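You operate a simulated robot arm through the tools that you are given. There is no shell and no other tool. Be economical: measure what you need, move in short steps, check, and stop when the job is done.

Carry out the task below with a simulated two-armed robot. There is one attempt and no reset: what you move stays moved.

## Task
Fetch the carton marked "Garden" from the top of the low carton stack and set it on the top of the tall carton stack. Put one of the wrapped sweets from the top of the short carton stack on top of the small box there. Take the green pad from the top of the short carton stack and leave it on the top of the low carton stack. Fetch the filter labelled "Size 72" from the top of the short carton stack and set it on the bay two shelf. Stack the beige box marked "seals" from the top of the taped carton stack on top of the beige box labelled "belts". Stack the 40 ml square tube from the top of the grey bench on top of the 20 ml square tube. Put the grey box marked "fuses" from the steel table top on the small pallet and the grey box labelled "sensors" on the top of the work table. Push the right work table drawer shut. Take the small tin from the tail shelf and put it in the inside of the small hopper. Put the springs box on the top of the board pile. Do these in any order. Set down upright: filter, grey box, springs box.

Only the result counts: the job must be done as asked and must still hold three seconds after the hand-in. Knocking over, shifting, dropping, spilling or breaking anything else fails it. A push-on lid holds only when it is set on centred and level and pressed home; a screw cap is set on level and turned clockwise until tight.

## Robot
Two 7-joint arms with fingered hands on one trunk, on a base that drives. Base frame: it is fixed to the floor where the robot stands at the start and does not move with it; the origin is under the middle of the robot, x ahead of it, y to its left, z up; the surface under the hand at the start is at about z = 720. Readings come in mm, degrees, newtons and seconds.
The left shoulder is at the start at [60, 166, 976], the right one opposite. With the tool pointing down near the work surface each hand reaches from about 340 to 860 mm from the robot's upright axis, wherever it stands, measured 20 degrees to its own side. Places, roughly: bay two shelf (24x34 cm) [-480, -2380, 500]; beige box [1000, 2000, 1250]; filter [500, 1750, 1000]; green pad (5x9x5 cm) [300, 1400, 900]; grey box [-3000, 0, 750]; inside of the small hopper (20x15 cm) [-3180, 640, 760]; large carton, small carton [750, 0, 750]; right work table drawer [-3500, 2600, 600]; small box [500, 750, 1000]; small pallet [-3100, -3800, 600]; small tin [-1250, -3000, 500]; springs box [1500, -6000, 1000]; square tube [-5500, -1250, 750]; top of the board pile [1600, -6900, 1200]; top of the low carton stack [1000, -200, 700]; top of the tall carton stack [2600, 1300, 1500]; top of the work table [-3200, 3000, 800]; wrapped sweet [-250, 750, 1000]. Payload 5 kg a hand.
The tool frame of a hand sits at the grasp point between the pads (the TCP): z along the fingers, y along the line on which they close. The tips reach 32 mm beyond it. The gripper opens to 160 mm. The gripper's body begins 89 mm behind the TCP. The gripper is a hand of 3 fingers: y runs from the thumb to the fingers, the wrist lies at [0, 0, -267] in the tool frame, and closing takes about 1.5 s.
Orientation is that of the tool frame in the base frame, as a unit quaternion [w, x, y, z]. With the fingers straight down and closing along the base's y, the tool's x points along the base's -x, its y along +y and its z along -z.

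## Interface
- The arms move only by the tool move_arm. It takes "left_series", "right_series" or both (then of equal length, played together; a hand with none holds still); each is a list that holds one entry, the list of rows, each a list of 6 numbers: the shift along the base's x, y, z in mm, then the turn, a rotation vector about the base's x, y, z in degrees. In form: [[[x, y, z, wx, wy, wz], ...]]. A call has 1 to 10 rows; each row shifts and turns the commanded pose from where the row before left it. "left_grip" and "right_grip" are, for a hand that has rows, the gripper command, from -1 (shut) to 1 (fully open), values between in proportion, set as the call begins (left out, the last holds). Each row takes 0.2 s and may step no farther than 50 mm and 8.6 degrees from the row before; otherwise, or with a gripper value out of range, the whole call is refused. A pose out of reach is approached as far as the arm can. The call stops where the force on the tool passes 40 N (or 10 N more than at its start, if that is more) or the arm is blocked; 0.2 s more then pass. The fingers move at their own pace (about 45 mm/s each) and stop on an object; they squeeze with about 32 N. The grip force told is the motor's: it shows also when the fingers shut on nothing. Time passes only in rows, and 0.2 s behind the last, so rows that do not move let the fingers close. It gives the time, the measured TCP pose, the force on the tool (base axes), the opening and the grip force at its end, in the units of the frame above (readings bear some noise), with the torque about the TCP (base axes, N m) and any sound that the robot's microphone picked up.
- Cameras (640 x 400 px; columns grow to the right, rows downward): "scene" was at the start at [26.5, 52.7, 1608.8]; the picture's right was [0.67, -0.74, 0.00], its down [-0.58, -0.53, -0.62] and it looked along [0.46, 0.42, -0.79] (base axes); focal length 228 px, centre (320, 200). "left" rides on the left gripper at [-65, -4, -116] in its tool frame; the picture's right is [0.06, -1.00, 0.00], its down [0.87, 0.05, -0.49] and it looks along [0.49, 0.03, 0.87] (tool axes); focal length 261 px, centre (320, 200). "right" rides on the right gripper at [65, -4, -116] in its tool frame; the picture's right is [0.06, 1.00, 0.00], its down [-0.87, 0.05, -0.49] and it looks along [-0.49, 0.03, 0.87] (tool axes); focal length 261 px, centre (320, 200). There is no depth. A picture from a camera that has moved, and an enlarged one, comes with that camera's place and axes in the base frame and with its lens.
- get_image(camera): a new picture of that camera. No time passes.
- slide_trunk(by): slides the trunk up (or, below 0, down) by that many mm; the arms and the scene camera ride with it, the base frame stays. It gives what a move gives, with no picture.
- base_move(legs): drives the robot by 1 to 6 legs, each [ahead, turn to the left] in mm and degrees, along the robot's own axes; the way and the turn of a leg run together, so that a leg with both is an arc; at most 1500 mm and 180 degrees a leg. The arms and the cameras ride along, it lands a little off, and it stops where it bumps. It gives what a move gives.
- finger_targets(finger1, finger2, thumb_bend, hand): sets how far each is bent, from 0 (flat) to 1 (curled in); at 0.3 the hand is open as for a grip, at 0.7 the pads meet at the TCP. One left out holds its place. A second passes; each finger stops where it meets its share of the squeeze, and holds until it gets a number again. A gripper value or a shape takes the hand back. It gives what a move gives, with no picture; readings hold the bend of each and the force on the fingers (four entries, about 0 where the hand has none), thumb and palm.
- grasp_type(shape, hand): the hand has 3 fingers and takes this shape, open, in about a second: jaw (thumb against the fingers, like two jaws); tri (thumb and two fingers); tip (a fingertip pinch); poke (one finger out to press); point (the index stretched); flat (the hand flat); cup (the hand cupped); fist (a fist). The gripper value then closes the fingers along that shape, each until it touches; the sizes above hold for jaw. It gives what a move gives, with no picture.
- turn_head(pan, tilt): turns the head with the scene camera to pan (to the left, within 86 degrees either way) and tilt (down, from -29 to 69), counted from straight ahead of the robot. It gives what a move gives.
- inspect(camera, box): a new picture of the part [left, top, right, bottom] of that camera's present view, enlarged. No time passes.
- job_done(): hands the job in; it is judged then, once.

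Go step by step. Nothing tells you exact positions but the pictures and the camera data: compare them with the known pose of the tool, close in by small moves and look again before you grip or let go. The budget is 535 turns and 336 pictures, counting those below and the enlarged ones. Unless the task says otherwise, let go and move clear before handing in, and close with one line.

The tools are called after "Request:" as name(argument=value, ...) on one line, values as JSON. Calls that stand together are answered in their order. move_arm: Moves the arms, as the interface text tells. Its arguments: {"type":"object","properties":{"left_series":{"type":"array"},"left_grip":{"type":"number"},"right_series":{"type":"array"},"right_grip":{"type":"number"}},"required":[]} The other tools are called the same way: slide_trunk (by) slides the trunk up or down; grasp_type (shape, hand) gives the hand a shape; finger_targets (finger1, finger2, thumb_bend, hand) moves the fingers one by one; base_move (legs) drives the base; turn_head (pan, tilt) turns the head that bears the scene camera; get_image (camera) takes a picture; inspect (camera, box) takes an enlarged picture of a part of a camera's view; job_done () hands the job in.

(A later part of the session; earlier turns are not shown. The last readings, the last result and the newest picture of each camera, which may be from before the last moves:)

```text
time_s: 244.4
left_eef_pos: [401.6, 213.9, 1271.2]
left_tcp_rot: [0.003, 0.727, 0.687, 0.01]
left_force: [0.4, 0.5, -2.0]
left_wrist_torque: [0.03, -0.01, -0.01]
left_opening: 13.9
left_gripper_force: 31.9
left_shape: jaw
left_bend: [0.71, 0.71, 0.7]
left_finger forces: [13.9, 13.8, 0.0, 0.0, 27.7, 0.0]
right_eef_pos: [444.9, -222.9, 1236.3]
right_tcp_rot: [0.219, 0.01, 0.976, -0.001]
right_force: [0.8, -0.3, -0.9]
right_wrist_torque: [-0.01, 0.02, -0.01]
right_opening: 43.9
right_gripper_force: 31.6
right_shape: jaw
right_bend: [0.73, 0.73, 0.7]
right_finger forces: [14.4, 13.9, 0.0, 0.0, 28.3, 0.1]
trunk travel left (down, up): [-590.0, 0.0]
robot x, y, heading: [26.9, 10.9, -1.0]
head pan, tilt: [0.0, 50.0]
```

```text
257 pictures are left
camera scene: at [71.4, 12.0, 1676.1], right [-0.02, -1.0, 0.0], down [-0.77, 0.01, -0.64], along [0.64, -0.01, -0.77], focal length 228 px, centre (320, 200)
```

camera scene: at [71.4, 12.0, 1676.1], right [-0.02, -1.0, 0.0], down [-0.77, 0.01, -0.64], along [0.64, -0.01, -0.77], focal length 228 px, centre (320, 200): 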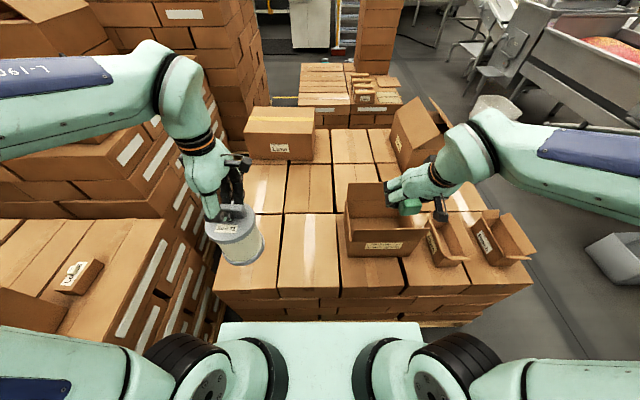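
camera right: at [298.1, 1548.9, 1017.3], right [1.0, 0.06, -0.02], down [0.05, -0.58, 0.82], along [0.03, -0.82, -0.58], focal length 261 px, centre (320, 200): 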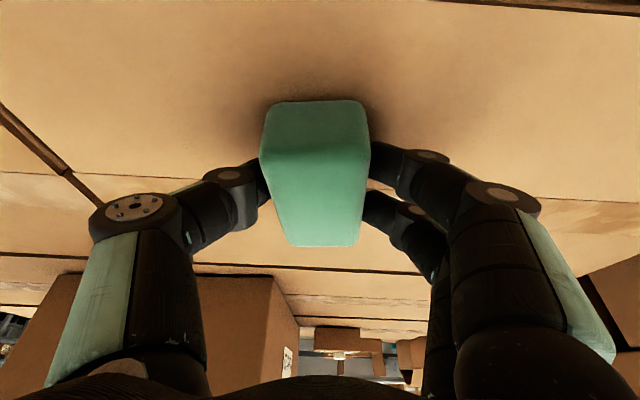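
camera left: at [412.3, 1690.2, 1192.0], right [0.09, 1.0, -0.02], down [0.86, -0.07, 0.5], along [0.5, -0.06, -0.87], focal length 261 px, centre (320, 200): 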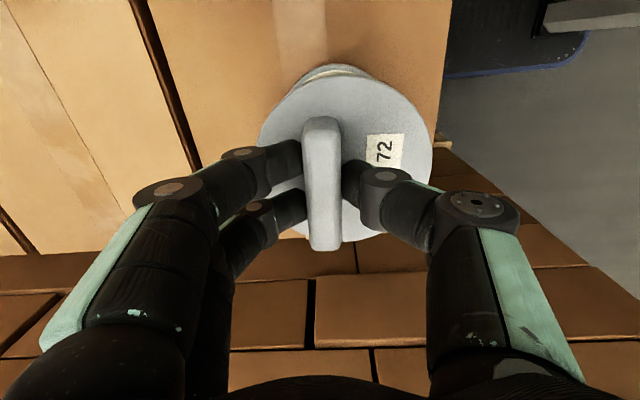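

The sweet still sits on its box. I'll set the pad on the free spot of the low stack near [590, 60], shifting the filter aside.

Request:
move_arm(left_series=[[[0, 20, 0, 0, 0, 0], [0, 20, 0, 0, 0, 0], [0, 20, 0, 0, 0, 0], [0, 20, 0, 0, 0, 0], [0, 20, 0, 0, 0, 0], [0, 20, 0, 0, 0, 0], [0, 0, 0, 0, 0, 0], [0, 0, 0, 0, 0, 0], [0, 0, 0, 0, 0, 0], [0, 0, 0, 0, 0, 0]]], right_series=[[[21, 40, -10, 0, 0, 0], [21, 40, -10, 0, 0, 0], [21, 40, -10, 0, 0, 0], [21, 40, -10, 0, 0, 0], [21, 40, -10, 0, 0, 0], [21, 40, -10, 0, 0, 0], [19, 40, -10, 0, 0, 0], [0, 0, -45, 0, 0, 0], [0, 0, -45, 0, 0, 0], [0, 0, -45, 0, 0, 0]]])

Request:
move_arm(right_series=[[[0, 0, -45, 0, 0, 0], [0, 0, -45, 0, 0, 0], [0, 0, -45, 0, 0, 0], [0, 0, -45, 0, 0, 0], [0, 0, -40, 0, 0, 0], [0, 0, 0, 0, 0, 0]]])

Request:
get_image(camera="right")

```text
time_s: 246.6
left_eef_pos: [402.4, 333.1, 1270.4]
left_tcp_rot: [0.004, 0.726, 0.687, 0.01]
left_force: [0.2, 0.3, -2.9]
left_wrist_torque: [0.02, -0.03, 0.0]
left_opening: 14.2
left_gripper_force: 32.2
left_shape: jaw
left_bend: [0.71, 0.71, 0.7]
left_finger forces: [14.0, 13.9, 0.0, 0.1, 27.8, 0.1]
right_eef_pos: [589.3, 56.2, 1030.3]
right_tcp_rot: [0.22, 0.011, 0.975, -0.001]
right_force: [0.2, 0.0, -1.3]
right_wrist_torque: [-0.01, 0.02, -0.01]
right_opening: 43.7
right_gripper_force: 32.2
right_shape: jaw
right_bend: [0.73, 0.73, 0.7]
right_finger forces: [14.5, 13.8, 0.0, 0.0, 28.5, 0.0]
trunk travel left (down, up): [-590.0, 0.0]
robot x, y, heading: [25.7, 11.3, -1.3]
head pan, tilt: [0.0, 50.0]
```

```text
time_s: 248.0
left_eef_pos: [400.0, 333.3, 1270.4]
left_tcp_rot: [0.005, 0.727, 0.687, 0.01]
left_force: [-0.6, 0.0, -2.1]
left_wrist_torque: [0.0, -0.06, -0.01]
left_opening: 14.0
left_gripper_force: 32.1
left_shape: jaw
left_bend: [0.71, 0.71, 0.7]
left_finger forces: [13.9, 13.7, 0.0, 0.1, 27.7, 0.1]
right_eef_pos: [588.6, 57.0, 811.7]
right_tcp_rot: [0.22, 0.011, 0.976, 0.0]
right_force: [-0.1, -0.1, 0.0]
right_wrist_torque: [0.01, 0.02, 0.02]
right_opening: 43.3
right_gripper_force: 31.7
right_shape: jaw
right_bend: [0.73, 0.73, 0.7]
right_finger forces: [14.5, 13.8, 0.0, 0.1, 28.3, 0.0]
trunk travel left (down, up): [-590.0, 0.0]
robot x, y, heading: [19.7, 11.2, -0.9]
head pan, tilt: [0.0, 50.0]
```

```text
256 pictures are left
camera right: at [480.2, 55.9, 888.6], right [-0.03, 1.0, -0.02], down [0.58, 0.04, 0.82], along [0.82, 0.01, -0.58], focal length 261 px, centre (320, 200)
```

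right: 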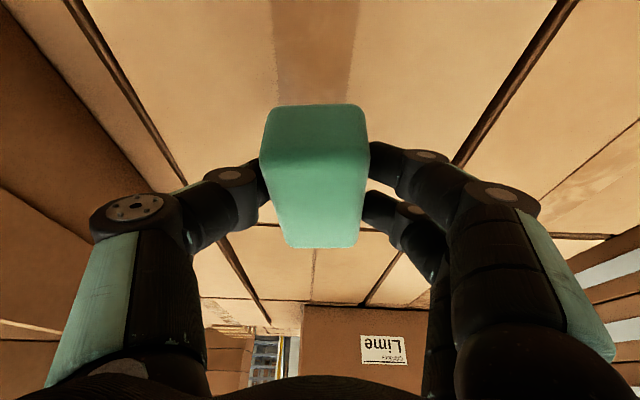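

Request:
move_arm(right_series=[[[0, 0, -30, 0, 0, 0], [0, 0, -16, 0, 0, 0], [0, 0, 0, 0, 0, 0]]])

Request:
move_arm(right_series=[[[0, 0, -4, 0, 0, 0], [0, 0, -3, 0, 0, 0], [0, 0, -3, 0, 0, 0], [0, 0, 0, 0, 0, 0]]])

```text
time_s: 248.8
left_eef_pos: [401.4, 334.6, 1270.4]
left_tcp_rot: [0.004, 0.727, 0.687, 0.01]
left_force: [-0.3, 1.4, -2.7]
left_wrist_torque: [0.0, -0.02, 0.01]
left_opening: 13.8
left_gripper_force: 31.6
left_shape: jaw
left_bend: [0.71, 0.71, 0.7]
left_finger forces: [13.9, 13.9, 0.0, 0.1, 27.7, 0.0]
right_eef_pos: [590.6, 57.0, 766.3]
right_tcp_rot: [0.22, 0.011, 0.975, -0.001]
right_force: [-0.6, 0.1, -1.0]
right_wrist_torque: [0.01, 0.01, 0.01]
right_opening: 43.6
right_gripper_force: 31.8
right_shape: jaw
right_bend: [0.73, 0.73, 0.7]
right_finger forces: [14.3, 13.9, 0.1, 0.0, 28.5, 0.1]
trunk travel left (down, up): [-590.0, 0.0]
robot x, y, heading: [22.6, 9.7, -1.2]
head pan, tilt: [0.0, 50.0]
```

```text
time_s: 249.8
left_eef_pos: [398.8, 333.5, 1271.9]
left_tcp_rot: [0.004, 0.727, 0.687, 0.01]
left_force: [-0.1, 0.4, -3.1]
left_wrist_torque: [-0.04, -0.05, 0.01]
left_opening: 14.1
left_gripper_force: 32.4
left_shape: jaw
left_bend: [0.71, 0.71, 0.7]
left_finger forces: [14.0, 13.8, 0.0, 0.1, 27.7, 0.0]
right_eef_pos: [591.6, 57.0, 758.7]
right_tcp_rot: [0.222, 0.011, 0.975, 0.0]
right_force: [-1.3, -0.8, 26.5]
right_wrist_torque: [0.31, -0.02, -0.01]
right_opening: 44.2
right_gripper_force: 32.3
right_shape: jaw
right_bend: [0.74, 0.74, 0.7]
right_finger forces: [29.3, 15.0, 0.1, 0.0, 33.9, 0.0]
trunk travel left (down, up): [-590.0, 0.0]
robot x, y, heading: [26.1, 11.5, -1.1]
head pan, tilt: [0.0, 50.0]
```

Pad is on the stack (contact force). Opening and rising.

Request:
move_arm(right_series=[[[0, 0, 2, 0, 0, 0], [0, 0, 0, 0, 0, 0], [0, 0, 0, 0, 0, 0], [0, 0, 0, 0, 0, 0], [0, 0, 0, 0, 0, 0]]], right_grip=-0.1)

Request:
move_arm(right_series=[[[0, 0, 25, 0, 0, 0], [0, 0, 45, 0, 0, 0], [0, 0, 45, 0, 0, 0], [0, 0, 48, 0, 0, 0], [0, 0, 48, 0, 0, 0], [0, 0, 48, 0, 0, 0], [0, 0, 48, 0, 0, 0], [-20, -20, 40, 0, 0, 0]]])

Request:
get_image(camera="scene")

```text
time_s: 251.0
left_eef_pos: [400.2, 333.5, 1271.7]
left_tcp_rot: [0.004, 0.726, 0.687, 0.01]
left_force: [0.4, -0.7, -3.3]
left_wrist_torque: [-0.02, 0.01, 0.02]
left_opening: 14.0
left_gripper_force: 31.9
left_shape: jaw
left_bend: [0.71, 0.71, 0.7]
left_finger forces: [13.9, 13.8, 0.0, 0.1, 27.7, 0.0]
right_eef_pos: [589.1, 57.4, 756.8]
right_tcp_rot: [0.218, 0.01, 0.976, 0.0]
right_force: [-1.4, -3.0, 8.0]
right_wrist_torque: [0.17, 0.09, 0.06]
right_opening: 68.1
right_gripper_force: 0.1
right_shape: jaw
right_bend: [0.76, 0.73, 0.7]
right_finger forces: [7.8, 0.0, 0.0, 0.0, 0.0, 0.0]
trunk travel left (down, up): [-590.0, 0.0]
robot x, y, heading: [23.5, 10.0, -1.1]
head pan, tilt: [0.0, 50.0]
```

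```text
time_s: 252.8
left_eef_pos: [399.5, 333.0, 1270.8]
left_tcp_rot: [0.004, 0.727, 0.687, 0.011]
left_force: [-0.2, -1.0, -2.1]
left_wrist_torque: [0.0, -0.06, 0.02]
left_opening: 14.0
left_gripper_force: 32.6
left_shape: jaw
left_bend: [0.71, 0.71, 0.7]
left_finger forces: [13.9, 13.7, 0.0, 0.1, 27.7, 0.0]
right_eef_pos: [566.9, 34.8, 1104.9]
right_tcp_rot: [0.219, 0.011, 0.976, 0.0]
right_force: [-0.6, -0.5, 0.5]
right_wrist_torque: [0.03, -0.04, 0.01]
right_opening: 71.6
right_gripper_force: 0.0
right_shape: jaw
right_bend: [0.73, 0.73, 0.7]
right_finger forces: [0.0, 0.0, 0.0, 0.0, 0.0, 0.1]
trunk travel left (down, up): [-590.0, 0.0]
robot x, y, heading: [25.1, 10.9, -1.0]
head pan, tilt: [0.0, 50.0]
```

```text
255 pictures are left
camera scene: at [68.9, 10.6, 1676.1], right [-0.02, -1.0, 0.0], down [-0.77, 0.01, -0.64], along [0.64, -0.01, -0.77], focal length 228 px, centre (320, 200)
```

scene: 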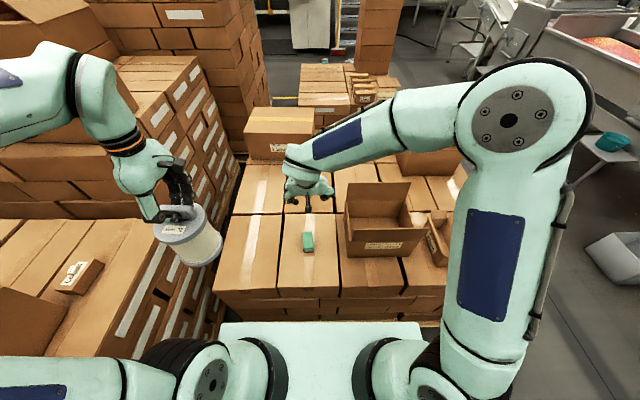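

Pad placed. I'll retract the right arm and drive toward bay two with the filter.

Request:
move_arm(right_series=[[[-25, -35, 20, 0, 5, 0], [-25, -35, 20, 0, 5, 0], [-25, -35, 20, 0, 5, 0], [-25, -35, 20, 0, 5, 0], [-25, -35, 20, 0, 5, 0], [-25, -35, 20, 0, 0, 0], [-20, -35, 0, 0, 0, 0]]], left_series=[[[0, -20, 0, 0, 0, 0], [0, -20, 0, 0, 0, 0], [0, -20, 0, 0, 0, 0], [0, -20, 0, 0, 0, 0], [0, -20, 0, 0, 0, 0], [0, -20, 0, 0, 0, 0], [0, 0, 0, 0, 0, 0]]])

Request:
base_move(legs=[[-500, 0], [0, -89], [1250, 0]])

Request:
turn_head(pan=0, tilt=35)

Request:
get_image(camera="scene")

```text
time_s: 254.4
left_eef_pos: [400.3, 213.1, 1271.8]
left_tcp_rot: [0.003, 0.726, 0.687, 0.009]
left_force: [-0.1, -0.8, -3.4]
left_wrist_torque: [0.0, -0.04, 0.01]
left_opening: 14.0
left_gripper_force: 31.7
left_shape: jaw
left_bend: [0.71, 0.71, 0.7]
left_finger forces: [13.9, 13.8, 0.1, 0.0, 27.7, 0.0]
right_eef_pos: [397.9, -207.4, 1224.3]
right_tcp_rot: [0.002, 0.01, 1.0, -0.003]
right_force: [0.0, -0.4, -0.6]
right_wrist_torque: [0.0, 0.01, 0.0]
right_opening: 71.4
right_gripper_force: 0.1
right_shape: jaw
right_bend: [0.73, 0.73, 0.7]
right_finger forces: [0.0, 0.1, 0.0, 0.1, 0.1, 0.1]
trunk travel left (down, up): [-590.0, 0.0]
robot x, y, heading: [22.6, 14.5, -1.1]
head pan, tilt: [0.0, 50.0]
```

```text
time_s: 267.2
left_eef_pos: [-300.1, -1616.9, 1271.4]
left_tcp_rot: [0.01, 0.999, -0.031, 0.004]
left_force: [-0.6, -0.2, -2.4]
left_wrist_torque: [-0.02, 0.01, 0.0]
left_opening: 13.7
left_gripper_force: 31.7
left_shape: jaw
left_bend: [0.71, 0.71, 0.7]
left_finger forces: [13.8, 13.7, 0.0, 0.1, 27.5, 0.1]
right_eef_pos: [-722.2, -1615.1, 1223.9]
right_tcp_rot: [-0.001, 0.715, 0.699, -0.005]
right_force: [-0.5, -0.2, -0.7]
right_wrist_torque: [0.02, 0.03, 0.01]
right_opening: 71.4
right_gripper_force: 0.2
right_shape: jaw
right_bend: [0.73, 0.73, 0.7]
right_finger forces: [0.1, 0.1, 0.0, 0.0, 0.0, 0.0]
trunk travel left (down, up): [-590.0, 0.0]
robot x, y, heading: [-502.4, -1240.3, -91.3]
head pan, tilt: [0.0, 50.0]
```

```text
time_s: 268.0
left_eef_pos: [-300.3, -1616.3, 1271.3]
left_tcp_rot: [0.009, 0.999, -0.03, 0.005]
left_force: [0.3, 0.5, -2.4]
left_wrist_torque: [-0.06, 0.09, 0.01]
left_opening: 14.1
left_gripper_force: 32.2
left_shape: jaw
left_bend: [0.71, 0.71, 0.7]
left_finger forces: [13.8, 13.6, 0.0, 0.0, 27.5, 0.1]
right_eef_pos: [-721.7, -1613.5, 1224.7]
right_tcp_rot: [-0.001, 0.715, 0.699, -0.005]
right_force: [1.1, 0.2, 0.1]
right_wrist_torque: [0.04, 0.01, 0.0]
right_opening: 71.5
right_gripper_force: 0.1
right_shape: jaw
right_bend: [0.73, 0.73, 0.7]
right_finger forces: [0.0, 0.1, 0.0, 0.1, 0.0, 0.0]
trunk travel left (down, up): [-590.0, 0.0]
robot x, y, heading: [-502.6, -1234.5, -91.4]
head pan, tilt: [0.0, 35.0]
```

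```text
254 pictures are left
camera scene: at [-502.5, -1294.9, 1697.8], right [-1.0, 0.02, 0.0], down [0.01, 0.57, -0.82], along [-0.02, -0.82, -0.57], focal length 228 px, centre (320, 200)
```

scene: 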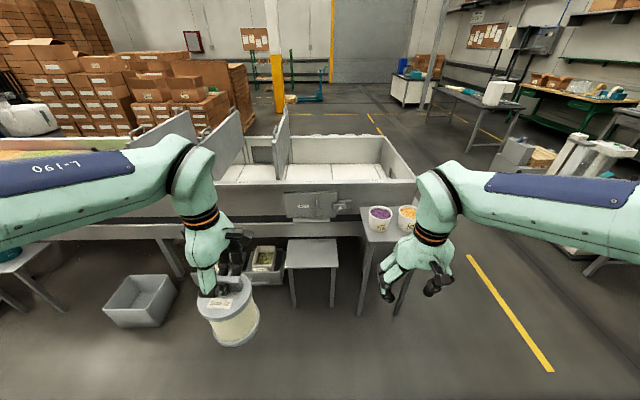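

The bay two shelf is the grey stool at [-480, -2380], top z ≈ 500. I'll drive up to it.

Request:
base_move(legs=[[540, 0]])

Request:
move_arm(left_series=[[[-30, -30, -20, 0, 0, 0], [-30, -30, -20, 0, 0, 0], [-30, -30, -20, 0, 0, 0], [-30, -30, -20, 0, 0, 0], [-20, -30, -40, 0, 0, 0], [-20, -30, -40, 0, 0, 0], [0, -20, -45, 0, 0, 0], [0, 0, -45, 0, 0, 0], [0, 0, -45, 0, 0, 0], [0, 0, 0, 0, 0, 0]]])

Request:
get_image(camera="scene")

```text
time_s: 271.1
left_eef_pos: [-309.5, -2154.4, 1271.1]
left_tcp_rot: [0.009, 1.0, -0.029, 0.003]
left_force: [0.7, -0.5, -2.0]
left_wrist_torque: [-0.05, 0.0, 0.0]
left_opening: 13.8
left_gripper_force: 31.7
left_shape: jaw
left_bend: [0.71, 0.71, 0.7]
left_finger forces: [13.8, 13.7, 0.0, 0.0, 27.5, 0.0]
right_eef_pos: [-731.7, -2154.7, 1224.0]
right_tcp_rot: [-0.001, 0.715, 0.699, -0.004]
right_force: [0.4, 0.6, 0.2]
right_wrist_torque: [0.04, -0.03, 0.01]
right_opening: 71.5
right_gripper_force: 0.1
right_shape: jaw
right_bend: [0.73, 0.73, 0.7]
right_finger forces: [0.1, 0.0, 0.1, 0.0, 0.0, 0.0]
trunk travel left (down, up): [-590.0, 0.0]
robot x, y, heading: [-513.5, -1777.7, -90.8]
head pan, tilt: [0.0, 35.0]
```

```text
refused: row 5 steps farther than a row can; nothing moved
```

```text
253 pictures are left
camera scene: at [-513.5, -1834.4, 1697.8], right [-1.0, 0.02, 0.0], down [0.01, 0.57, -0.82], along [-0.02, -0.82, -0.57], focal length 228 px, centre (320, 200)
```

scene: 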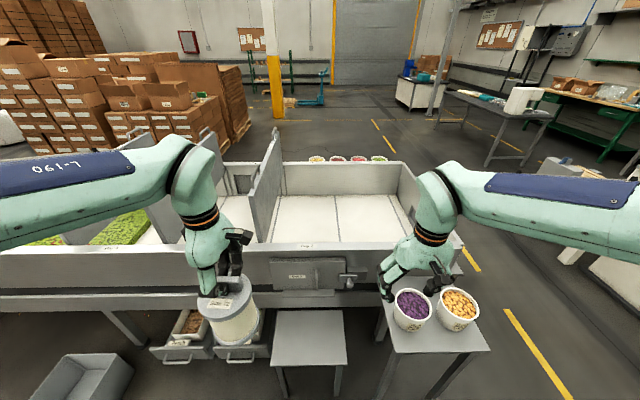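

Request:
move_arm(left_series=[[[-28, -33, -15, 0, 0, 0], [-28, -33, -15, 0, 0, 0], [-28, -33, -15, 0, 0, 0], [-28, -33, -15, 0, 0, 0], [-28, -33, -15, 0, 0, 0], [-28, -31, -15, 0, 0, 0], [0, 0, -48, 0, 0, 0], [0, 0, -48, 0, 0, 0], [0, 0, -48, 0, 0, 0], [0, 0, -48, 0, 0, 0]]])

Request:
get_image(camera="scene")

```text
time_s: 273.3
left_eef_pos: [-477.7, -2351.2, 988.9]
left_tcp_rot: [0.01, 1.0, -0.029, 0.004]
left_force: [-0.6, -1.1, -3.3]
left_wrist_torque: [-0.04, 0.03, 0.01]
left_opening: 14.1
left_gripper_force: 32.3
left_shape: jaw
left_bend: [0.71, 0.71, 0.7]
left_finger forces: [14.1, 13.7, 0.1, 0.1, 27.6, 0.0]
right_eef_pos: [-732.0, -2154.4, 1224.2]
right_tcp_rot: [0.0, 0.715, 0.7, -0.005]
right_force: [-0.8, -0.1, -0.4]
right_wrist_torque: [-0.02, -0.02, -0.03]
right_opening: 71.6
right_gripper_force: 0.1
right_shape: jaw
right_bend: [0.73, 0.73, 0.7]
right_finger forces: [0.0, 0.0, 0.1, 0.1, 0.0, 0.1]
trunk travel left (down, up): [-590.0, 0.0]
robot x, y, heading: [-513.5, -1774.8, -91.0]
head pan, tilt: [0.0, 35.0]
```

```text
252 pictures are left
camera scene: at [-514.3, -1834.6, 1697.8], right [-1.0, 0.02, 0.0], down [0.01, 0.57, -0.82], along [-0.02, -0.82, -0.57], focal length 228 px, centre (320, 200)
```

scene: 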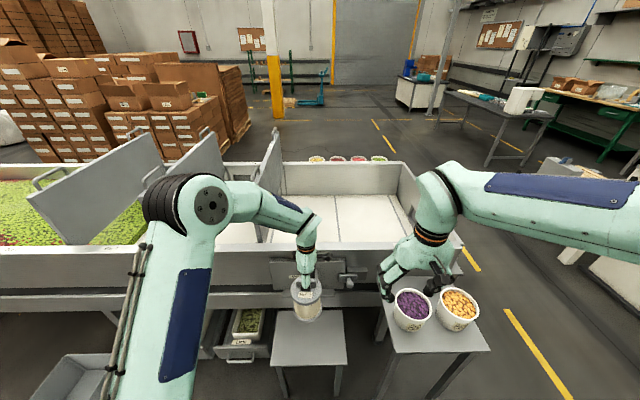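

Request:
move_arm(left_series=[[[0, 0, -48, 0, 0, 0], [0, 0, -48, 0, 0, 0], [0, 0, -48, 0, 0, 0], [0, 0, -48, 0, 0, 0], [0, 0, -48, 0, 0, 0], [0, 0, -48, 0, 0, 0], [0, 0, 0, 0, 0, 0]]])

Request:
get_image(camera="scene")

Request:
get_image(camera="left")

```text
time_s: 274.9
left_eef_pos: [-479.6, -2351.4, 700.3]
left_tcp_rot: [0.01, 1.0, -0.028, 0.004]
left_force: [-0.2, -0.1, -2.3]
left_wrist_torque: [-0.02, 0.02, -0.02]
left_opening: 13.9
left_gripper_force: 32.2
left_shape: jaw
left_bend: [0.71, 0.71, 0.7]
left_finger forces: [13.9, 13.5, 0.0, 0.0, 27.7, 0.0]
right_eef_pos: [-732.1, -2152.9, 1223.5]
right_tcp_rot: [0.0, 0.714, 0.7, -0.005]
right_force: [0.4, -0.1, -0.2]
right_wrist_torque: [-0.01, 0.0, -0.02]
right_opening: 71.4
right_gripper_force: 0.0
right_shape: jaw
right_bend: [0.73, 0.73, 0.7]
right_finger forces: [0.0, 0.0, 0.0, 0.0, 0.0, 0.0]
trunk travel left (down, up): [-590.0, 0.0]
robot x, y, heading: [-514.9, -1774.8, -91.1]
head pan, tilt: [0.0, 35.0]
```

```text
251 pictures are left
camera scene: at [-513.7, -1833.0, 1697.9], right [-1.0, 0.02, 0.0], down [0.01, 0.57, -0.82], along [-0.02, -0.82, -0.57], focal length 228 px, centre (320, 200)
```

scene: 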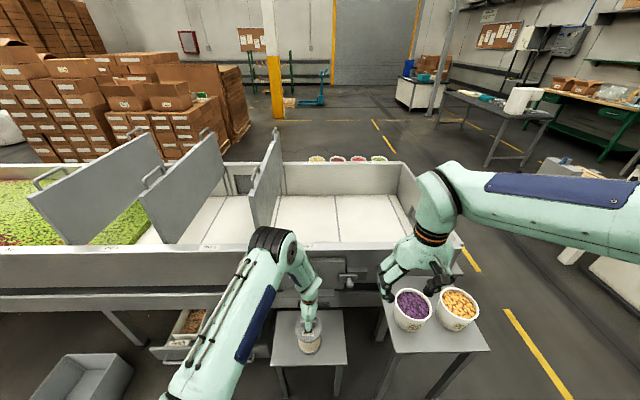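

```text
250 pictures are left
camera left: at [-545.9, -2341.0, 816.5], right [0.12, 0.99, -0.02], down [0.86, -0.09, 0.5], along [0.49, -0.08, -0.87], focal length 261 px, centre (320, 200)
```

left: 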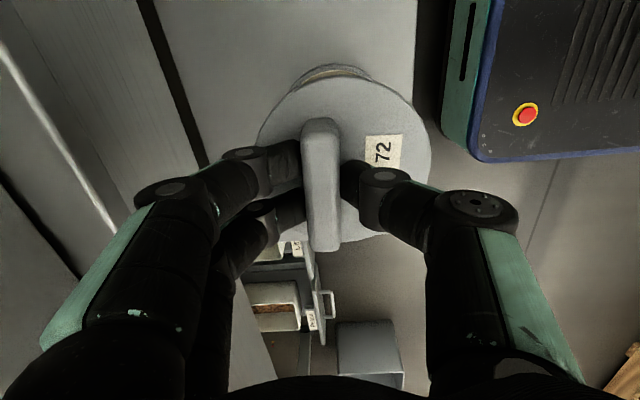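

Request:
move_arm(left_series=[[[0, 0, -14, 0, 0, 0], [0, 0, 0, 0, 0, 0]]])

Request:
move_arm(left_series=[[[0, 0, -4, 0, 0, 0], [0, 0, -3, 0, 0, 0], [0, 0, -3, 0, 0, 0], [0, 0, -3, 0, 0, 0], [0, 0, -3, 0, 0, 0], [0, 0, 0, 0, 0, 0]]])

```text
time_s: 275.5
left_eef_pos: [-478.0, -2351.4, 687.0]
left_tcp_rot: [0.009, 1.0, -0.03, 0.004]
left_force: [0.1, -0.5, -3.5]
left_wrist_torque: [-0.01, 0.03, -0.03]
left_opening: 14.0
left_gripper_force: 32.0
left_shape: jaw
left_bend: [0.71, 0.71, 0.7]
left_finger forces: [14.0, 13.7, 0.0, 0.0, 27.6, 0.1]
right_eef_pos: [-732.3, -2153.6, 1223.9]
right_tcp_rot: [-0.001, 0.714, 0.7, -0.005]
right_force: [-0.2, -0.4, -0.5]
right_wrist_torque: [-0.03, 0.01, -0.01]
right_opening: 71.7
right_gripper_force: 0.1
right_shape: jaw
right_bend: [0.73, 0.73, 0.7]
right_finger forces: [0.0, 0.0, 0.0, 0.0, 0.1, 0.0]
trunk travel left (down, up): [-590.0, 0.0]
robot x, y, heading: [-512.4, -1776.6, -91.3]
head pan, tilt: [0.0, 35.0]
```

```text
time_s: 276.6
left_eef_pos: [-480.5, -2352.0, 679.7]
left_tcp_rot: [0.012, 1.0, -0.027, 0.003]
left_force: [3.9, 8.1, 30.6]
left_wrist_torque: [0.3, -0.04, -0.03]
left_opening: 16.9
left_gripper_force: 32.0
left_shape: jaw
left_bend: [0.72, 0.72, 0.72]
left_finger forces: [16.1, 16.5, 0.0, 0.1, 41.0, 0.1]
right_eef_pos: [-731.6, -2151.0, 1224.0]
right_tcp_rot: [0.001, 0.715, 0.699, -0.005]
right_force: [-1.3, -0.6, 0.7]
right_wrist_torque: [0.05, 0.02, -0.01]
right_opening: 71.6
right_gripper_force: 0.1
right_shape: jaw
right_bend: [0.73, 0.73, 0.7]
right_finger forces: [0.0, 0.0, 0.1, 0.0, 0.0, 0.0]
trunk travel left (down, up): [-590.0, 0.0]
robot x, y, heading: [-511.7, -1774.4, -90.6]
head pan, tilt: [0.0, 35.0]
stopped in row 5 (left hand): the force on the tool passed its limit at 43 N (the readings are from after the stop); the commanded pose is now the measured one
```

Contact with the shelf. Easing up 2 mm, opening, then rising.

Request:
move_arm(left_series=[[[0, 0, 2, 0, 0, 0], [0, 0, 0, 0, 0, 0]]])

Request:
move_arm(left_series=[[[0, 0, 0, 0, 0, 0], [0, 0, 0, 0, 0, 0], [0, 0, 0, 0, 0, 0], [0, 0, 0, 0, 0, 0]]], left_grip=-0.3)

Request:
move_arm(left_series=[[[0, 0, 20, 0, 0, 0], [0, 0, 40, 0, 0, 0], [0, 0, 48, 0, 0, 0], [0, 0, 48, 0, 0, 0], [0, 0, 48, 0, 0, 0], [0, 0, 48, 0, 0, 0], [0, 0, 48, 0, 0, 0], [0, 0, 48, 0, 0, 0]]])

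Request:
get_image(camera="scene")

```text
time_s: 277.1
left_eef_pos: [-479.5, -2352.9, 679.3]
left_tcp_rot: [0.012, 1.0, -0.028, 0.003]
left_force: [2.5, 4.2, 20.1]
left_wrist_torque: [0.08, -0.03, -0.03]
left_opening: 16.8
left_gripper_force: 32.4
left_shape: jaw
left_bend: [0.72, 0.72, 0.72]
left_finger forces: [16.6, 17.0, 0.0, 0.0, 37.5, 0.1]
right_eef_pos: [-732.3, -2151.2, 1224.2]
right_tcp_rot: [0.0, 0.715, 0.699, -0.005]
right_force: [0.2, -0.2, -0.1]
right_wrist_torque: [-0.01, 0.01, 0.0]
right_opening: 71.5
right_gripper_force: 0.0
right_shape: jaw
right_bend: [0.73, 0.73, 0.7]
right_finger forces: [0.0, 0.1, 0.0, 0.0, 0.0, 0.0]
trunk travel left (down, up): [-590.0, 0.0]
robot x, y, heading: [-514.4, -1778.3, -91.2]
head pan, tilt: [0.0, 35.0]
```

```text
time_s: 278.1
left_eef_pos: [-479.7, -2352.9, 679.7]
left_tcp_rot: [0.012, 1.0, -0.028, 0.003]
left_force: [0.2, 0.4, 0.4]
left_wrist_torque: [0.0, -0.01, -0.02]
left_opening: 55.3
left_gripper_force: 0.0
left_shape: jaw
left_bend: [0.73, 0.73, 0.7]
left_finger forces: [0.1, 0.0, 0.1, 0.0, 0.0, 0.1]
right_eef_pos: [-732.3, -2152.7, 1224.1]
right_tcp_rot: [0.001, 0.714, 0.7, -0.005]
right_force: [0.5, 0.2, 0.1]
right_wrist_torque: [-0.04, 0.02, 0.0]
right_opening: 71.5
right_gripper_force: 0.1
right_shape: jaw
right_bend: [0.73, 0.73, 0.7]
right_finger forces: [0.0, 0.0, 0.0, 0.0, 0.0, 0.0]
trunk travel left (down, up): [-590.0, 0.0]
robot x, y, heading: [-509.1, -1776.4, -90.8]
head pan, tilt: [0.0, 35.0]
```

```text
time_s: 279.9
left_eef_pos: [-477.9, -2352.3, 1026.9]
left_tcp_rot: [0.012, 1.0, -0.029, 0.004]
left_force: [-0.5, -0.6, 0.8]
left_wrist_torque: [-0.02, 0.05, -0.02]
left_opening: 56.0
left_gripper_force: 0.1
left_shape: jaw
left_bend: [0.73, 0.73, 0.7]
left_finger forces: [0.0, 0.1, 0.0, 0.0, 0.1, 0.0]
right_eef_pos: [-731.7, -2152.7, 1224.7]
right_tcp_rot: [0.0, 0.714, 0.7, -0.005]
right_force: [0.4, 0.8, 0.3]
right_wrist_torque: [0.0, 0.0, -0.03]
right_opening: 71.6
right_gripper_force: 0.0
right_shape: jaw
right_bend: [0.73, 0.73, 0.7]
right_finger forces: [0.1, 0.0, 0.0, 0.0, 0.0, 0.1]
trunk travel left (down, up): [-590.0, 0.0]
robot x, y, heading: [-513.3, -1774.3, -91.2]
head pan, tilt: [0.0, 35.0]
```

```text
249 pictures are left
camera scene: at [-513.4, -1832.4, 1697.8], right [-1.0, 0.02, 0.0], down [0.01, 0.57, -0.82], along [-0.02, -0.82, -0.57], focal length 228 px, centre (320, 200)
```

scene: 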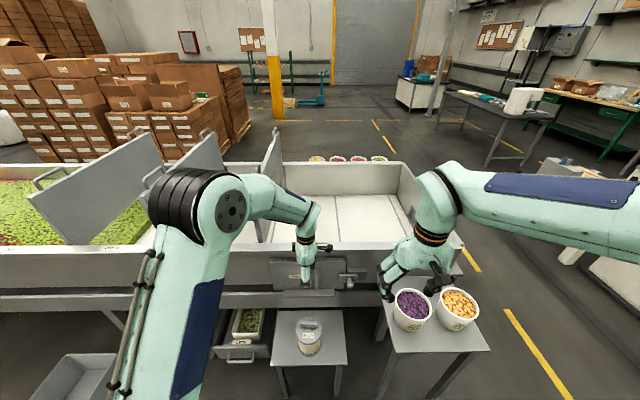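

The filter stands on the shelf. I'll back off, restore the left hand, and go round to the tail shelf.

Request:
move_arm(left_series=[[[15, 15, 30, 0, 0, 8.5], [15, 15, 30, 0, 0, 8.5], [15, 15, 30, 0, 0, 8.5], [15, 15, 20, 0, 0, 8.5], [15, 15, 20, 0, 0, 8.5], [15, 15, 20, 0, 0, 8.5], [15, 15, 20, 0, 0, 8.5], [20, 20, 10, 0, 0, 8.5], [20, 20, 10, 0, 0, 8.5], [20, 20, 0, 0, 0, 8.5]]])

Request:
base_move(legs=[[-350, 0], [0, -88], [1350, 0], [0, 90]])

Request:
get_image(camera="scene")

```text
time_s: 282.1
left_eef_pos: [-313.8, -2186.2, 1216.8]
left_tcp_rot: [0.006, 0.756, 0.655, 0.01]
left_force: [0.4, 0.7, 0.1]
left_wrist_torque: [0.02, 0.0, -0.04]
left_opening: 55.7
left_gripper_force: 0.0
left_shape: jaw
left_bend: [0.73, 0.73, 0.7]
left_finger forces: [0.0, 0.1, 0.0, 0.0, 0.0, 0.0]
right_eef_pos: [-731.5, -2152.3, 1223.5]
right_tcp_rot: [-0.001, 0.715, 0.699, -0.005]
right_force: [0.1, -0.2, 0.6]
right_wrist_torque: [-0.01, 0.01, 0.04]
right_opening: 71.5
right_gripper_force: 0.0
right_shape: jaw
right_bend: [0.73, 0.73, 0.7]
right_finger forces: [0.1, 0.1, 0.0, 0.1, 0.0, 0.0]
trunk travel left (down, up): [-590.0, 0.0]
robot x, y, heading: [-515.7, -1773.0, -91.2]
head pan, tilt: [0.0, 35.0]
```

```text
time_s: 298.6
left_eef_pos: [-1644.3, -1858.8, 1217.1]
left_tcp_rot: [0.006, 0.742, 0.67, 0.01]
left_force: [1.4, 0.2, 1.6]
left_wrist_torque: [0.04, -0.02, -0.03]
left_opening: 55.6
left_gripper_force: 0.0
left_shape: jaw
left_bend: [0.73, 0.73, 0.7]
left_finger forces: [0.2, 0.1, 0.1, 0.0, 0.0, 0.0]
right_eef_pos: [-2061.2, -1843.2, 1224.6]
right_tcp_rot: [0.0, 0.701, 0.713, -0.005]
right_force: [0.4, -0.1, -0.7]
right_wrist_torque: [-0.02, 0.0, 0.02]
right_opening: 71.7
right_gripper_force: 0.1
right_shape: jaw
right_bend: [0.73, 0.73, 0.7]
right_finger forces: [0.1, 0.0, 0.1, 0.1, 0.1, 0.1]
trunk travel left (down, up): [-590.0, 0.0]
robot x, y, heading: [-1861.8, -1455.8, -88.7]
head pan, tilt: [0.0, 35.0]
```

```text
248 pictures are left
camera scene: at [-1856.2, -1513.3, 1697.8], right [-1.0, -0.02, 0.0], down [-0.01, 0.57, -0.82], along [0.02, -0.82, -0.57], focal length 228 px, centre (320, 200)
```

scene: 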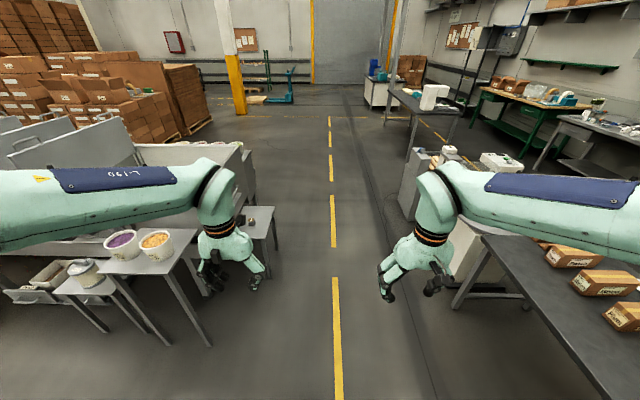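

The tail shelf is at the conveyor's end with a small item on it. Driving alongside and turning toward it.

Request:
base_move(legs=[[1500, -1], [0, 90]])

Request:
get_image(camera="scene")

```text
time_s: 309.9
left_eef_pos: [-1430.7, -2740.4, 1216.6]
left_tcp_rot: [-0.004, 0.063, 0.998, 0.013]
left_force: [-0.2, 0.7, 0.5]
left_wrist_torque: [-0.06, 0.01, 0.02]
left_opening: 55.9
left_gripper_force: 0.2
left_shape: jaw
left_bend: [0.73, 0.73, 0.7]
left_finger forces: [0.0, 0.1, 0.0, 0.0, 0.0, 0.0]
right_eef_pos: [-1458.8, -3159.1, 1224.3]
right_tcp_rot: [0.003, 0.003, 1.0, -0.003]
right_force: [0.1, -0.6, -0.6]
right_wrist_torque: [-0.04, 0.01, -0.03]
right_opening: 71.4
right_gripper_force: 0.1
right_shape: jaw
right_bend: [0.73, 0.73, 0.7]
right_finger forces: [0.1, 0.0, 0.1, 0.1, 0.0, 0.0]
trunk travel left (down, up): [-590.0, 0.0]
robot x, y, heading: [-1837.8, -2945.4, -0.4]
head pan, tilt: [0.0, 35.0]
```

```text
247 pictures are left
camera scene: at [-1779.1, -2943.4, 1697.8], right [0.0, -1.0, 0.0], down [-0.57, 0.0, -0.82], along [0.82, 0.0, -0.57], focal length 228 px, centre (320, 200)
```

scene: 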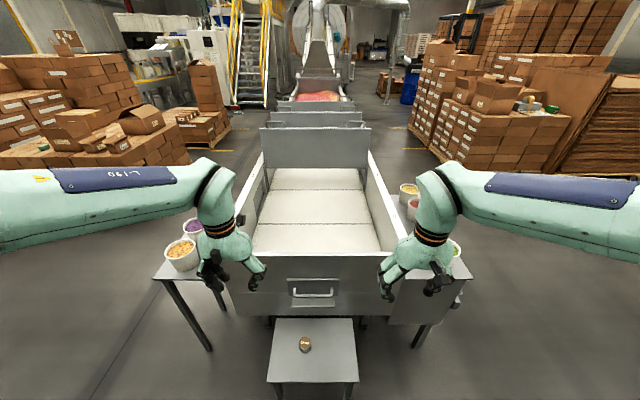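

The tin is on the tail shelf at about [-1279, -2867]. Moving the left hand over it.

Request:
move_arm(left_series=[[[15, -13, -40, 0, 0, 0], [15, -13, -40, 0, 0, 0], [15, -13, -40, 0, 0, 0], [15, -13, -40, 0, 0, 0], [15, -13, -40, 0, 0, 0], [15, -13, -45, 0, 0, 0], [15, -13, -45, 0, 0, 0], [15, -12, -45, 0, 0, 0], [15, -12, -45, 0, 0, 0], [15, -12, -45, 0, 0, 0]]], left_grip=0.1)

Request:
get_image(camera="left")

```text
time_s: 312.1
left_eef_pos: [-1280.5, -2868.3, 791.6]
left_tcp_rot: [-0.003, 0.063, 0.998, 0.013]
left_force: [0.3, 0.5, 0.1]
left_wrist_torque: [-0.01, 0.03, 0.04]
left_opening: 87.4
left_gripper_force: 0.1
left_shape: jaw
left_bend: [0.72, 0.72, 0.7]
left_finger forces: [0.0, 0.0, 0.0, 0.1, 0.0, 0.1]
right_eef_pos: [-1457.4, -3159.2, 1223.9]
right_tcp_rot: [0.003, 0.002, 1.0, -0.003]
right_force: [0.3, 0.2, 0.7]
right_wrist_torque: [0.01, 0.01, -0.01]
right_opening: 71.5
right_gripper_force: 0.1
right_shape: jaw
right_bend: [0.73, 0.73, 0.7]
right_finger forces: [0.0, 0.1, 0.0, 0.1, 0.0, 0.0]
trunk travel left (down, up): [-590.0, 0.0]
robot x, y, heading: [-1836.4, -2944.4, -0.2]
head pan, tilt: [0.0, 35.0]
```

```text
246 pictures are left
camera left: at [-1217.1, -2883.4, 908.1], right [-0.19, -0.98, -0.02], down [-0.85, 0.15, 0.5], along [-0.49, 0.11, -0.87], focal length 261 px, centre (320, 200)
```

left: 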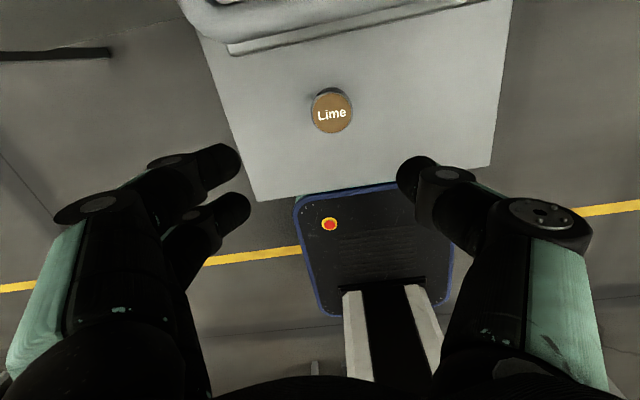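

Request:
move_arm(left_series=[[[-8, -5, -45, 0, 0, 4], [-8, -5, -45, 0, 0, 3], [0, 0, -45, 0, 0, 0], [0, 0, -45, 0, 0, 0], [0, 0, -20, 0, 0, 0], [0, 0, 0, 0, 0, 0]]])

Request:
get_image(camera="left")

```text
time_s: 313.5
left_eef_pos: [-1297.8, -2876.9, 591.9]
left_tcp_rot: [-0.004, 0.002, 1.0, 0.012]
left_force: [0.2, 0.1, 0.1]
left_wrist_torque: [0.0, -0.02, 0.01]
left_opening: 87.4
left_gripper_force: 0.0
left_shape: jaw
left_bend: [0.72, 0.72, 0.7]
left_finger forces: [0.0, 0.0, 0.1, 0.0, 0.1, 0.1]
right_eef_pos: [-1458.9, -3158.8, 1224.0]
right_tcp_rot: [0.003, 0.002, 1.0, -0.003]
right_force: [-0.4, 0.0, -0.4]
right_wrist_torque: [-0.01, -0.01, -0.03]
right_opening: 71.6
right_gripper_force: 0.0
right_shape: jaw
right_bend: [0.73, 0.73, 0.7]
right_finger forces: [0.1, 0.0, 0.0, 0.1, 0.0, 0.1]
trunk travel left (down, up): [-590.0, 0.0]
robot x, y, heading: [-1837.6, -2943.2, -0.3]
head pan, tilt: [0.0, 35.0]
```

```text
245 pictures are left
camera left: at [-1232.5, -2884.1, 707.6], right [-0.07, -1.0, -0.02], down [-0.86, 0.05, 0.5], along [-0.5, 0.05, -0.87], focal length 261 px, centre (320, 200)
```

left: 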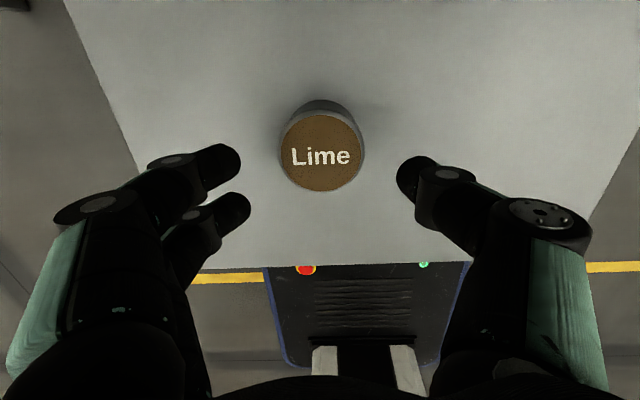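

The tin is centred below the hand (Ø ≈ 59 mm, top ≈ 527). Lowering and gripping.

Request:
move_arm(left_series=[[[0, 0, -30, 0, 0, 0], [0, 0, -25, 0, 0, 0], [0, 0, 0, 0, 0, 0]]])

Request:
move_arm(left_series=[[[0, 0, 0, 0, 0, 0], [0, 0, 0, 0, 0, 0], [0, 0, 0, 0, 0, 0], [0, 0, 0, 0, 0, 0], [0, 0, 0, 0, 0, 0]]], left_grip=-1)

Request:
get_image(camera="left")

```text
time_s: 314.3
left_eef_pos: [-1296.5, -2877.1, 538.0]
left_tcp_rot: [-0.003, 0.003, 1.0, 0.011]
left_force: [-2.9, 0.9, 17.6]
left_wrist_torque: [-1.05, 0.06, -0.17]
left_opening: 86.6
left_gripper_force: 0.2
left_shape: jaw
left_bend: [0.72, 0.72, 0.7]
left_finger forces: [0.1, 0.1, 0.0, 0.0, 18.0, 0.0]
right_eef_pos: [-1458.9, -3159.7, 1225.3]
right_tcp_rot: [0.003, 0.002, 1.0, -0.004]
right_force: [0.0, -1.0, 0.0]
right_wrist_torque: [0.01, -0.03, 0.02]
right_opening: 71.5
right_gripper_force: 0.1
right_shape: jaw
right_bend: [0.73, 0.73, 0.7]
right_finger forces: [0.0, 0.0, 0.0, 0.0, 0.0, 0.0]
trunk travel left (down, up): [-590.0, 0.0]
robot x, y, heading: [-1836.4, -2947.6, -0.2]
head pan, tilt: [0.0, 35.0]
```

```text
time_s: 315.5
left_eef_pos: [-1296.7, -2877.8, 537.1]
left_tcp_rot: [-0.003, 0.002, 1.0, 0.012]
left_force: [0.4, -4.2, 21.8]
left_wrist_torque: [-1.47, -0.1, 0.01]
left_opening: 48.1
left_gripper_force: 32.3
left_shape: jaw
left_bend: [0.72, 0.72, 0.7]
left_finger forces: [13.1, 11.8, 0.0, 0.0, 47.9, 0.1]
right_eef_pos: [-1459.8, -3159.2, 1225.1]
right_tcp_rot: [0.004, 0.004, 1.0, -0.004]
right_force: [-0.1, -1.2, -0.4]
right_wrist_torque: [-0.01, 0.0, -0.03]
right_opening: 71.7
right_gripper_force: 0.0
right_shape: jaw
right_bend: [0.73, 0.73, 0.7]
right_finger forces: [0.1, 0.1, 0.0, 0.0, 0.0, 0.0]
trunk travel left (down, up): [-590.0, 0.0]
robot x, y, heading: [-1837.9, -2944.4, -0.4]
head pan, tilt: [0.0, 35.0]
```

```text
244 pictures are left
camera left: at [-1231.8, -2885.0, 653.1], right [-0.07, -1.0, -0.02], down [-0.87, 0.05, 0.5], along [-0.5, 0.05, -0.87], focal length 261 px, centre (320, 200)
```

left: 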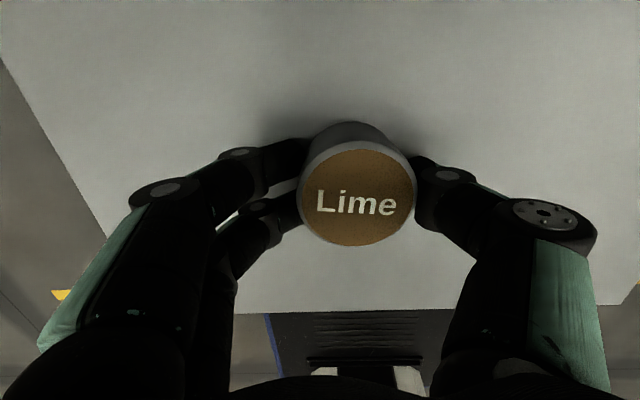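

Request:
move_arm(left_series=[[[0, 0, 5, 0, 0, 0], [0, 0, 5, 0, 0, 0], [0, 0, 20, 0, 0, 0], [0, 0, 30, 0, 0, 0], [0, 0, 0, 0, 0, 0]]])

Request:
get_image(camera="left")

```text
time_s: 316.7
left_eef_pos: [-1296.6, -2877.8, 596.0]
left_tcp_rot: [-0.004, 0.002, 1.0, 0.012]
left_force: [-1.1, 0.0, -0.5]
left_wrist_torque: [0.02, 0.04, 0.02]
left_opening: 47.4
left_gripper_force: 32.3
left_shape: jaw
left_bend: [0.72, 0.72, 0.7]
left_finger forces: [16.4, 14.8, 0.0, 0.0, 31.8, 0.0]
right_eef_pos: [-1457.5, -3159.4, 1223.9]
right_tcp_rot: [0.004, 0.002, 1.0, -0.003]
right_force: [0.3, -0.2, 0.5]
right_wrist_torque: [0.04, 0.0, -0.01]
right_opening: 71.6
right_gripper_force: 0.0
right_shape: jaw
right_bend: [0.73, 0.73, 0.7]
right_finger forces: [0.1, 0.0, 0.0, 0.1, 0.0, 0.1]
trunk travel left (down, up): [-590.0, 0.0]
robot x, y, heading: [-1838.2, -2944.7, 0.1]
head pan, tilt: [0.0, 35.0]
```

```text
243 pictures are left
camera left: at [-1232.3, -2884.7, 711.3], right [-0.07, -1.0, -0.02], down [-0.86, 0.05, 0.5], along [-0.5, 0.05, -0.87], focal length 261 px, centre (320, 200)
```

left: 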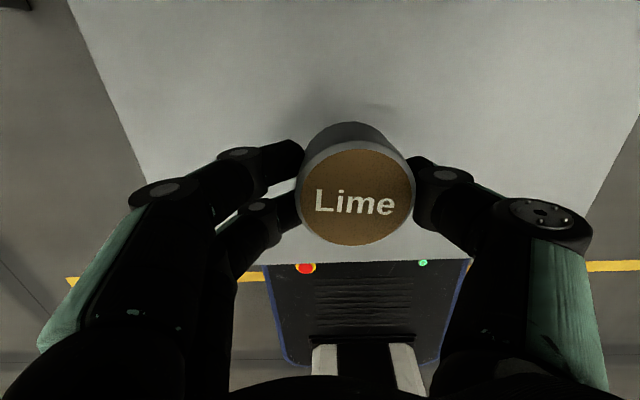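

The tin is held. I'll raise it and drive north toward the steel table and hopper.

Request:
move_arm(left_series=[[[-12, 10, 48, 0, 0, 0], [-12, 10, 48, 0, 0, 0], [-12, 10, 47, 0, 0, 0], [-12, 10, 47, 0, 0, 0], [-12, 10, 47, 0, 0, 0], [-12, 10, 47, 0, 0, 0], [-12, 10, 47, 0, 0, 0], [-12, 10, 47, 0, 0, 0], [-12, 10, 47, 0, 0, 0], [-12, 10, 47, 0, 0, 0]]])

Request:
move_arm(left_series=[[[0, 5, 45, 0, 0, 0], [0, 5, 45, 0, 0, 0], [0, 5, 45, 0, 0, 0]]])

Request:
base_move(legs=[[0, 90], [1400, 0], [1000, 0]])

Request:
turn_head(pan=35, tilt=30)

Request:
get_image(camera="scene")

```text
refused: row 1 steps farther than a row can; nothing moved
```

```text
time_s: 317.5
left_eef_pos: [-1298.9, -2863.6, 732.5]
left_tcp_rot: [-0.004, 0.003, 1.0, 0.012]
left_force: [0.3, 0.1, -0.5]
left_wrist_torque: [0.01, 0.02, 0.02]
left_opening: 47.4
left_gripper_force: 31.7
left_shape: jaw
left_bend: [0.72, 0.72, 0.7]
left_finger forces: [16.4, 14.8, 0.0, 0.1, 31.6, 0.0]
right_eef_pos: [-1459.0, -3157.5, 1224.0]
right_tcp_rot: [0.004, 0.003, 1.0, -0.004]
right_force: [0.3, 0.0, 0.6]
right_wrist_torque: [-0.01, -0.02, 0.0]
right_opening: 71.3
right_gripper_force: 0.1
right_shape: jaw
right_bend: [0.73, 0.73, 0.7]
right_finger forces: [0.1, 0.1, 0.0, 0.0, 0.0, 0.1]
trunk travel left (down, up): [-590.0, 0.0]
robot x, y, heading: [-1836.0, -2945.4, -0.4]
head pan, tilt: [0.0, 35.0]
```

```text
time_s: 333.2
left_eef_pos: [-1892.9, 11.7, 729.4]
left_tcp_rot: [-0.011, -0.704, 0.711, 0.006]
left_force: [1.0, 0.0, -0.2]
left_wrist_torque: [0.01, 0.03, 0.0]
left_opening: 47.1
left_gripper_force: 32.1
left_shape: jaw
left_bend: [0.72, 0.72, 0.7]
left_finger forces: [16.6, 14.4, 0.1, 0.1, 31.3, 0.0]
right_eef_pos: [-1599.7, -151.0, 1223.5]
right_tcp_rot: [0.004, -0.703, 0.712, -0.001]
right_force: [-0.2, -0.6, 0.1]
right_wrist_torque: [-0.01, 0.01, 0.0]
right_opening: 71.5
right_gripper_force: 0.0
right_shape: jaw
right_bend: [0.73, 0.73, 0.7]
right_finger forces: [0.0, 0.0, 0.1, 0.0, 0.0, 0.1]
trunk travel left (down, up): [-590.0, 0.0]
robot x, y, heading: [-1815.1, -531.0, 89.7]
head pan, tilt: [0.0, 35.0]
```

```text
time_s: 334.3
left_eef_pos: [-1893.5, 11.3, 731.3]
left_tcp_rot: [-0.013, -0.703, 0.711, 0.006]
left_force: [-0.2, -0.7, -2.2]
left_wrist_torque: [0.03, 0.02, -0.02]
left_opening: 47.1
left_gripper_force: 31.9
left_shape: jaw
left_bend: [0.72, 0.72, 0.7]
left_finger forces: [16.5, 14.3, 0.1, 0.0, 31.3, 0.1]
right_eef_pos: [-1599.4, -151.3, 1224.0]
right_tcp_rot: [0.005, -0.703, 0.711, 0.0]
right_force: [0.3, -0.2, -0.5]
right_wrist_torque: [0.01, 0.0, -0.01]
right_opening: 71.6
right_gripper_force: 0.0
right_shape: jaw
right_bend: [0.73, 0.73, 0.7]
right_finger forces: [0.1, 0.1, 0.1, 0.0, 0.0, 0.0]
trunk travel left (down, up): [-590.0, 0.0]
robot x, y, heading: [-1817.0, -534.2, 89.7]
head pan, tilt: [35.0, 30.0]
```

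```text
242 pictures are left
camera scene: at [-1865.5, -483.6, 1705.6], right [0.82, 0.57, 0.0], down [0.28, -0.41, -0.87], along [-0.49, 0.71, -0.5], focal length 228 px, centre (320, 200)
```

scene: 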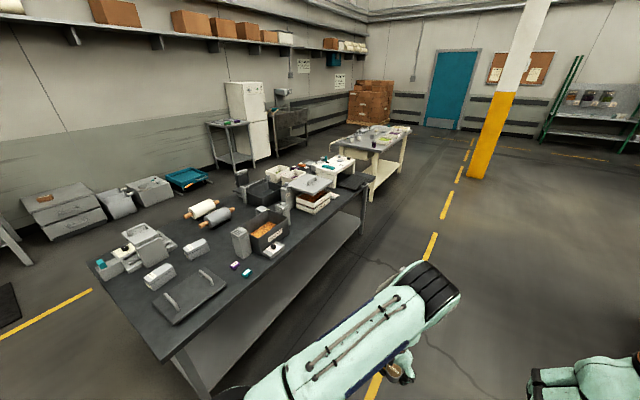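

The steel table spans x ≈ -3470…-2400, y ≈ -450…1380. Let me zoom in on its items.

Request:
inspect(camera="scene", box=[80, 150, 380, 340])

Request:
move_arm(left_series=[[[-5, -10, 45, 0, 0, 0], [-5, -10, 45, 0, 0, 0], [-10, -15, 45, 0, 0, 0], [-10, -15, 45, 0, 0, 0], [-10, -15, 45, 0, 0, 0], [-10, -15, 45, 0, 0, 0], [-10, -15, 45, 0, 0, 0], [-10, -15, 45, 0, 0, 0], [-10, -15, 45, 0, 0, 0], [-10, -15, 45, 0, 0, 0]]])

```text
2.11 times, centred on (230, 245) of scene
camera zoom: at [-1865.5, -483.6, 1705.6], right [0.82, 0.57, 0.0], down [0.28, -0.41, -0.87], along [-0.49, 0.71, -0.5], focal length 481 px, centre (510, 105)
```

zoom: 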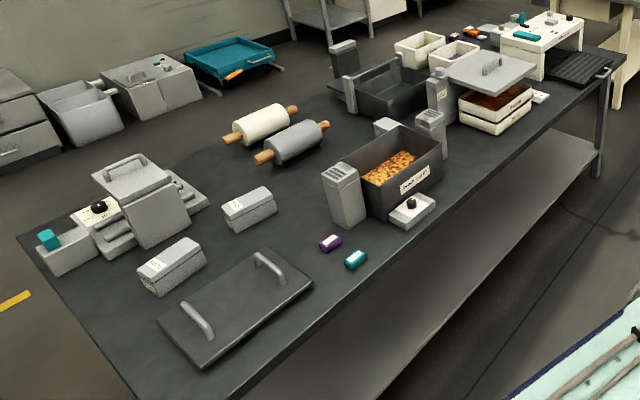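

```text
time_s: 336.5
left_eef_pos: [-1985.1, -128.7, 1180.5]
left_tcp_rot: [-0.011, -0.704, 0.71, 0.005]
left_force: [-0.8, -0.4, -0.7]
left_wrist_torque: [0.04, -0.01, -0.01]
left_opening: 46.8
left_gripper_force: 32.1
left_shape: jaw
left_bend: [0.72, 0.72, 0.7]
left_finger forces: [16.9, 14.4, 0.0, 0.0, 30.7, 0.0]
right_eef_pos: [-1601.0, -152.6, 1224.3]
right_tcp_rot: [0.005, -0.703, 0.711, 0.001]
right_force: [-1.1, -0.6, 0.0]
right_wrist_torque: [0.03, 0.02, 0.02]
right_opening: 71.6
right_gripper_force: 0.0
right_shape: jaw
right_bend: [0.73, 0.73, 0.7]
right_finger forces: [0.0, 0.1, 0.0, 0.0, 0.0, 0.0]
trunk travel left (down, up): [-590.0, 0.0]
robot x, y, heading: [-1815.4, -528.9, 89.8]
head pan, tilt: [35.0, 30.0]
```

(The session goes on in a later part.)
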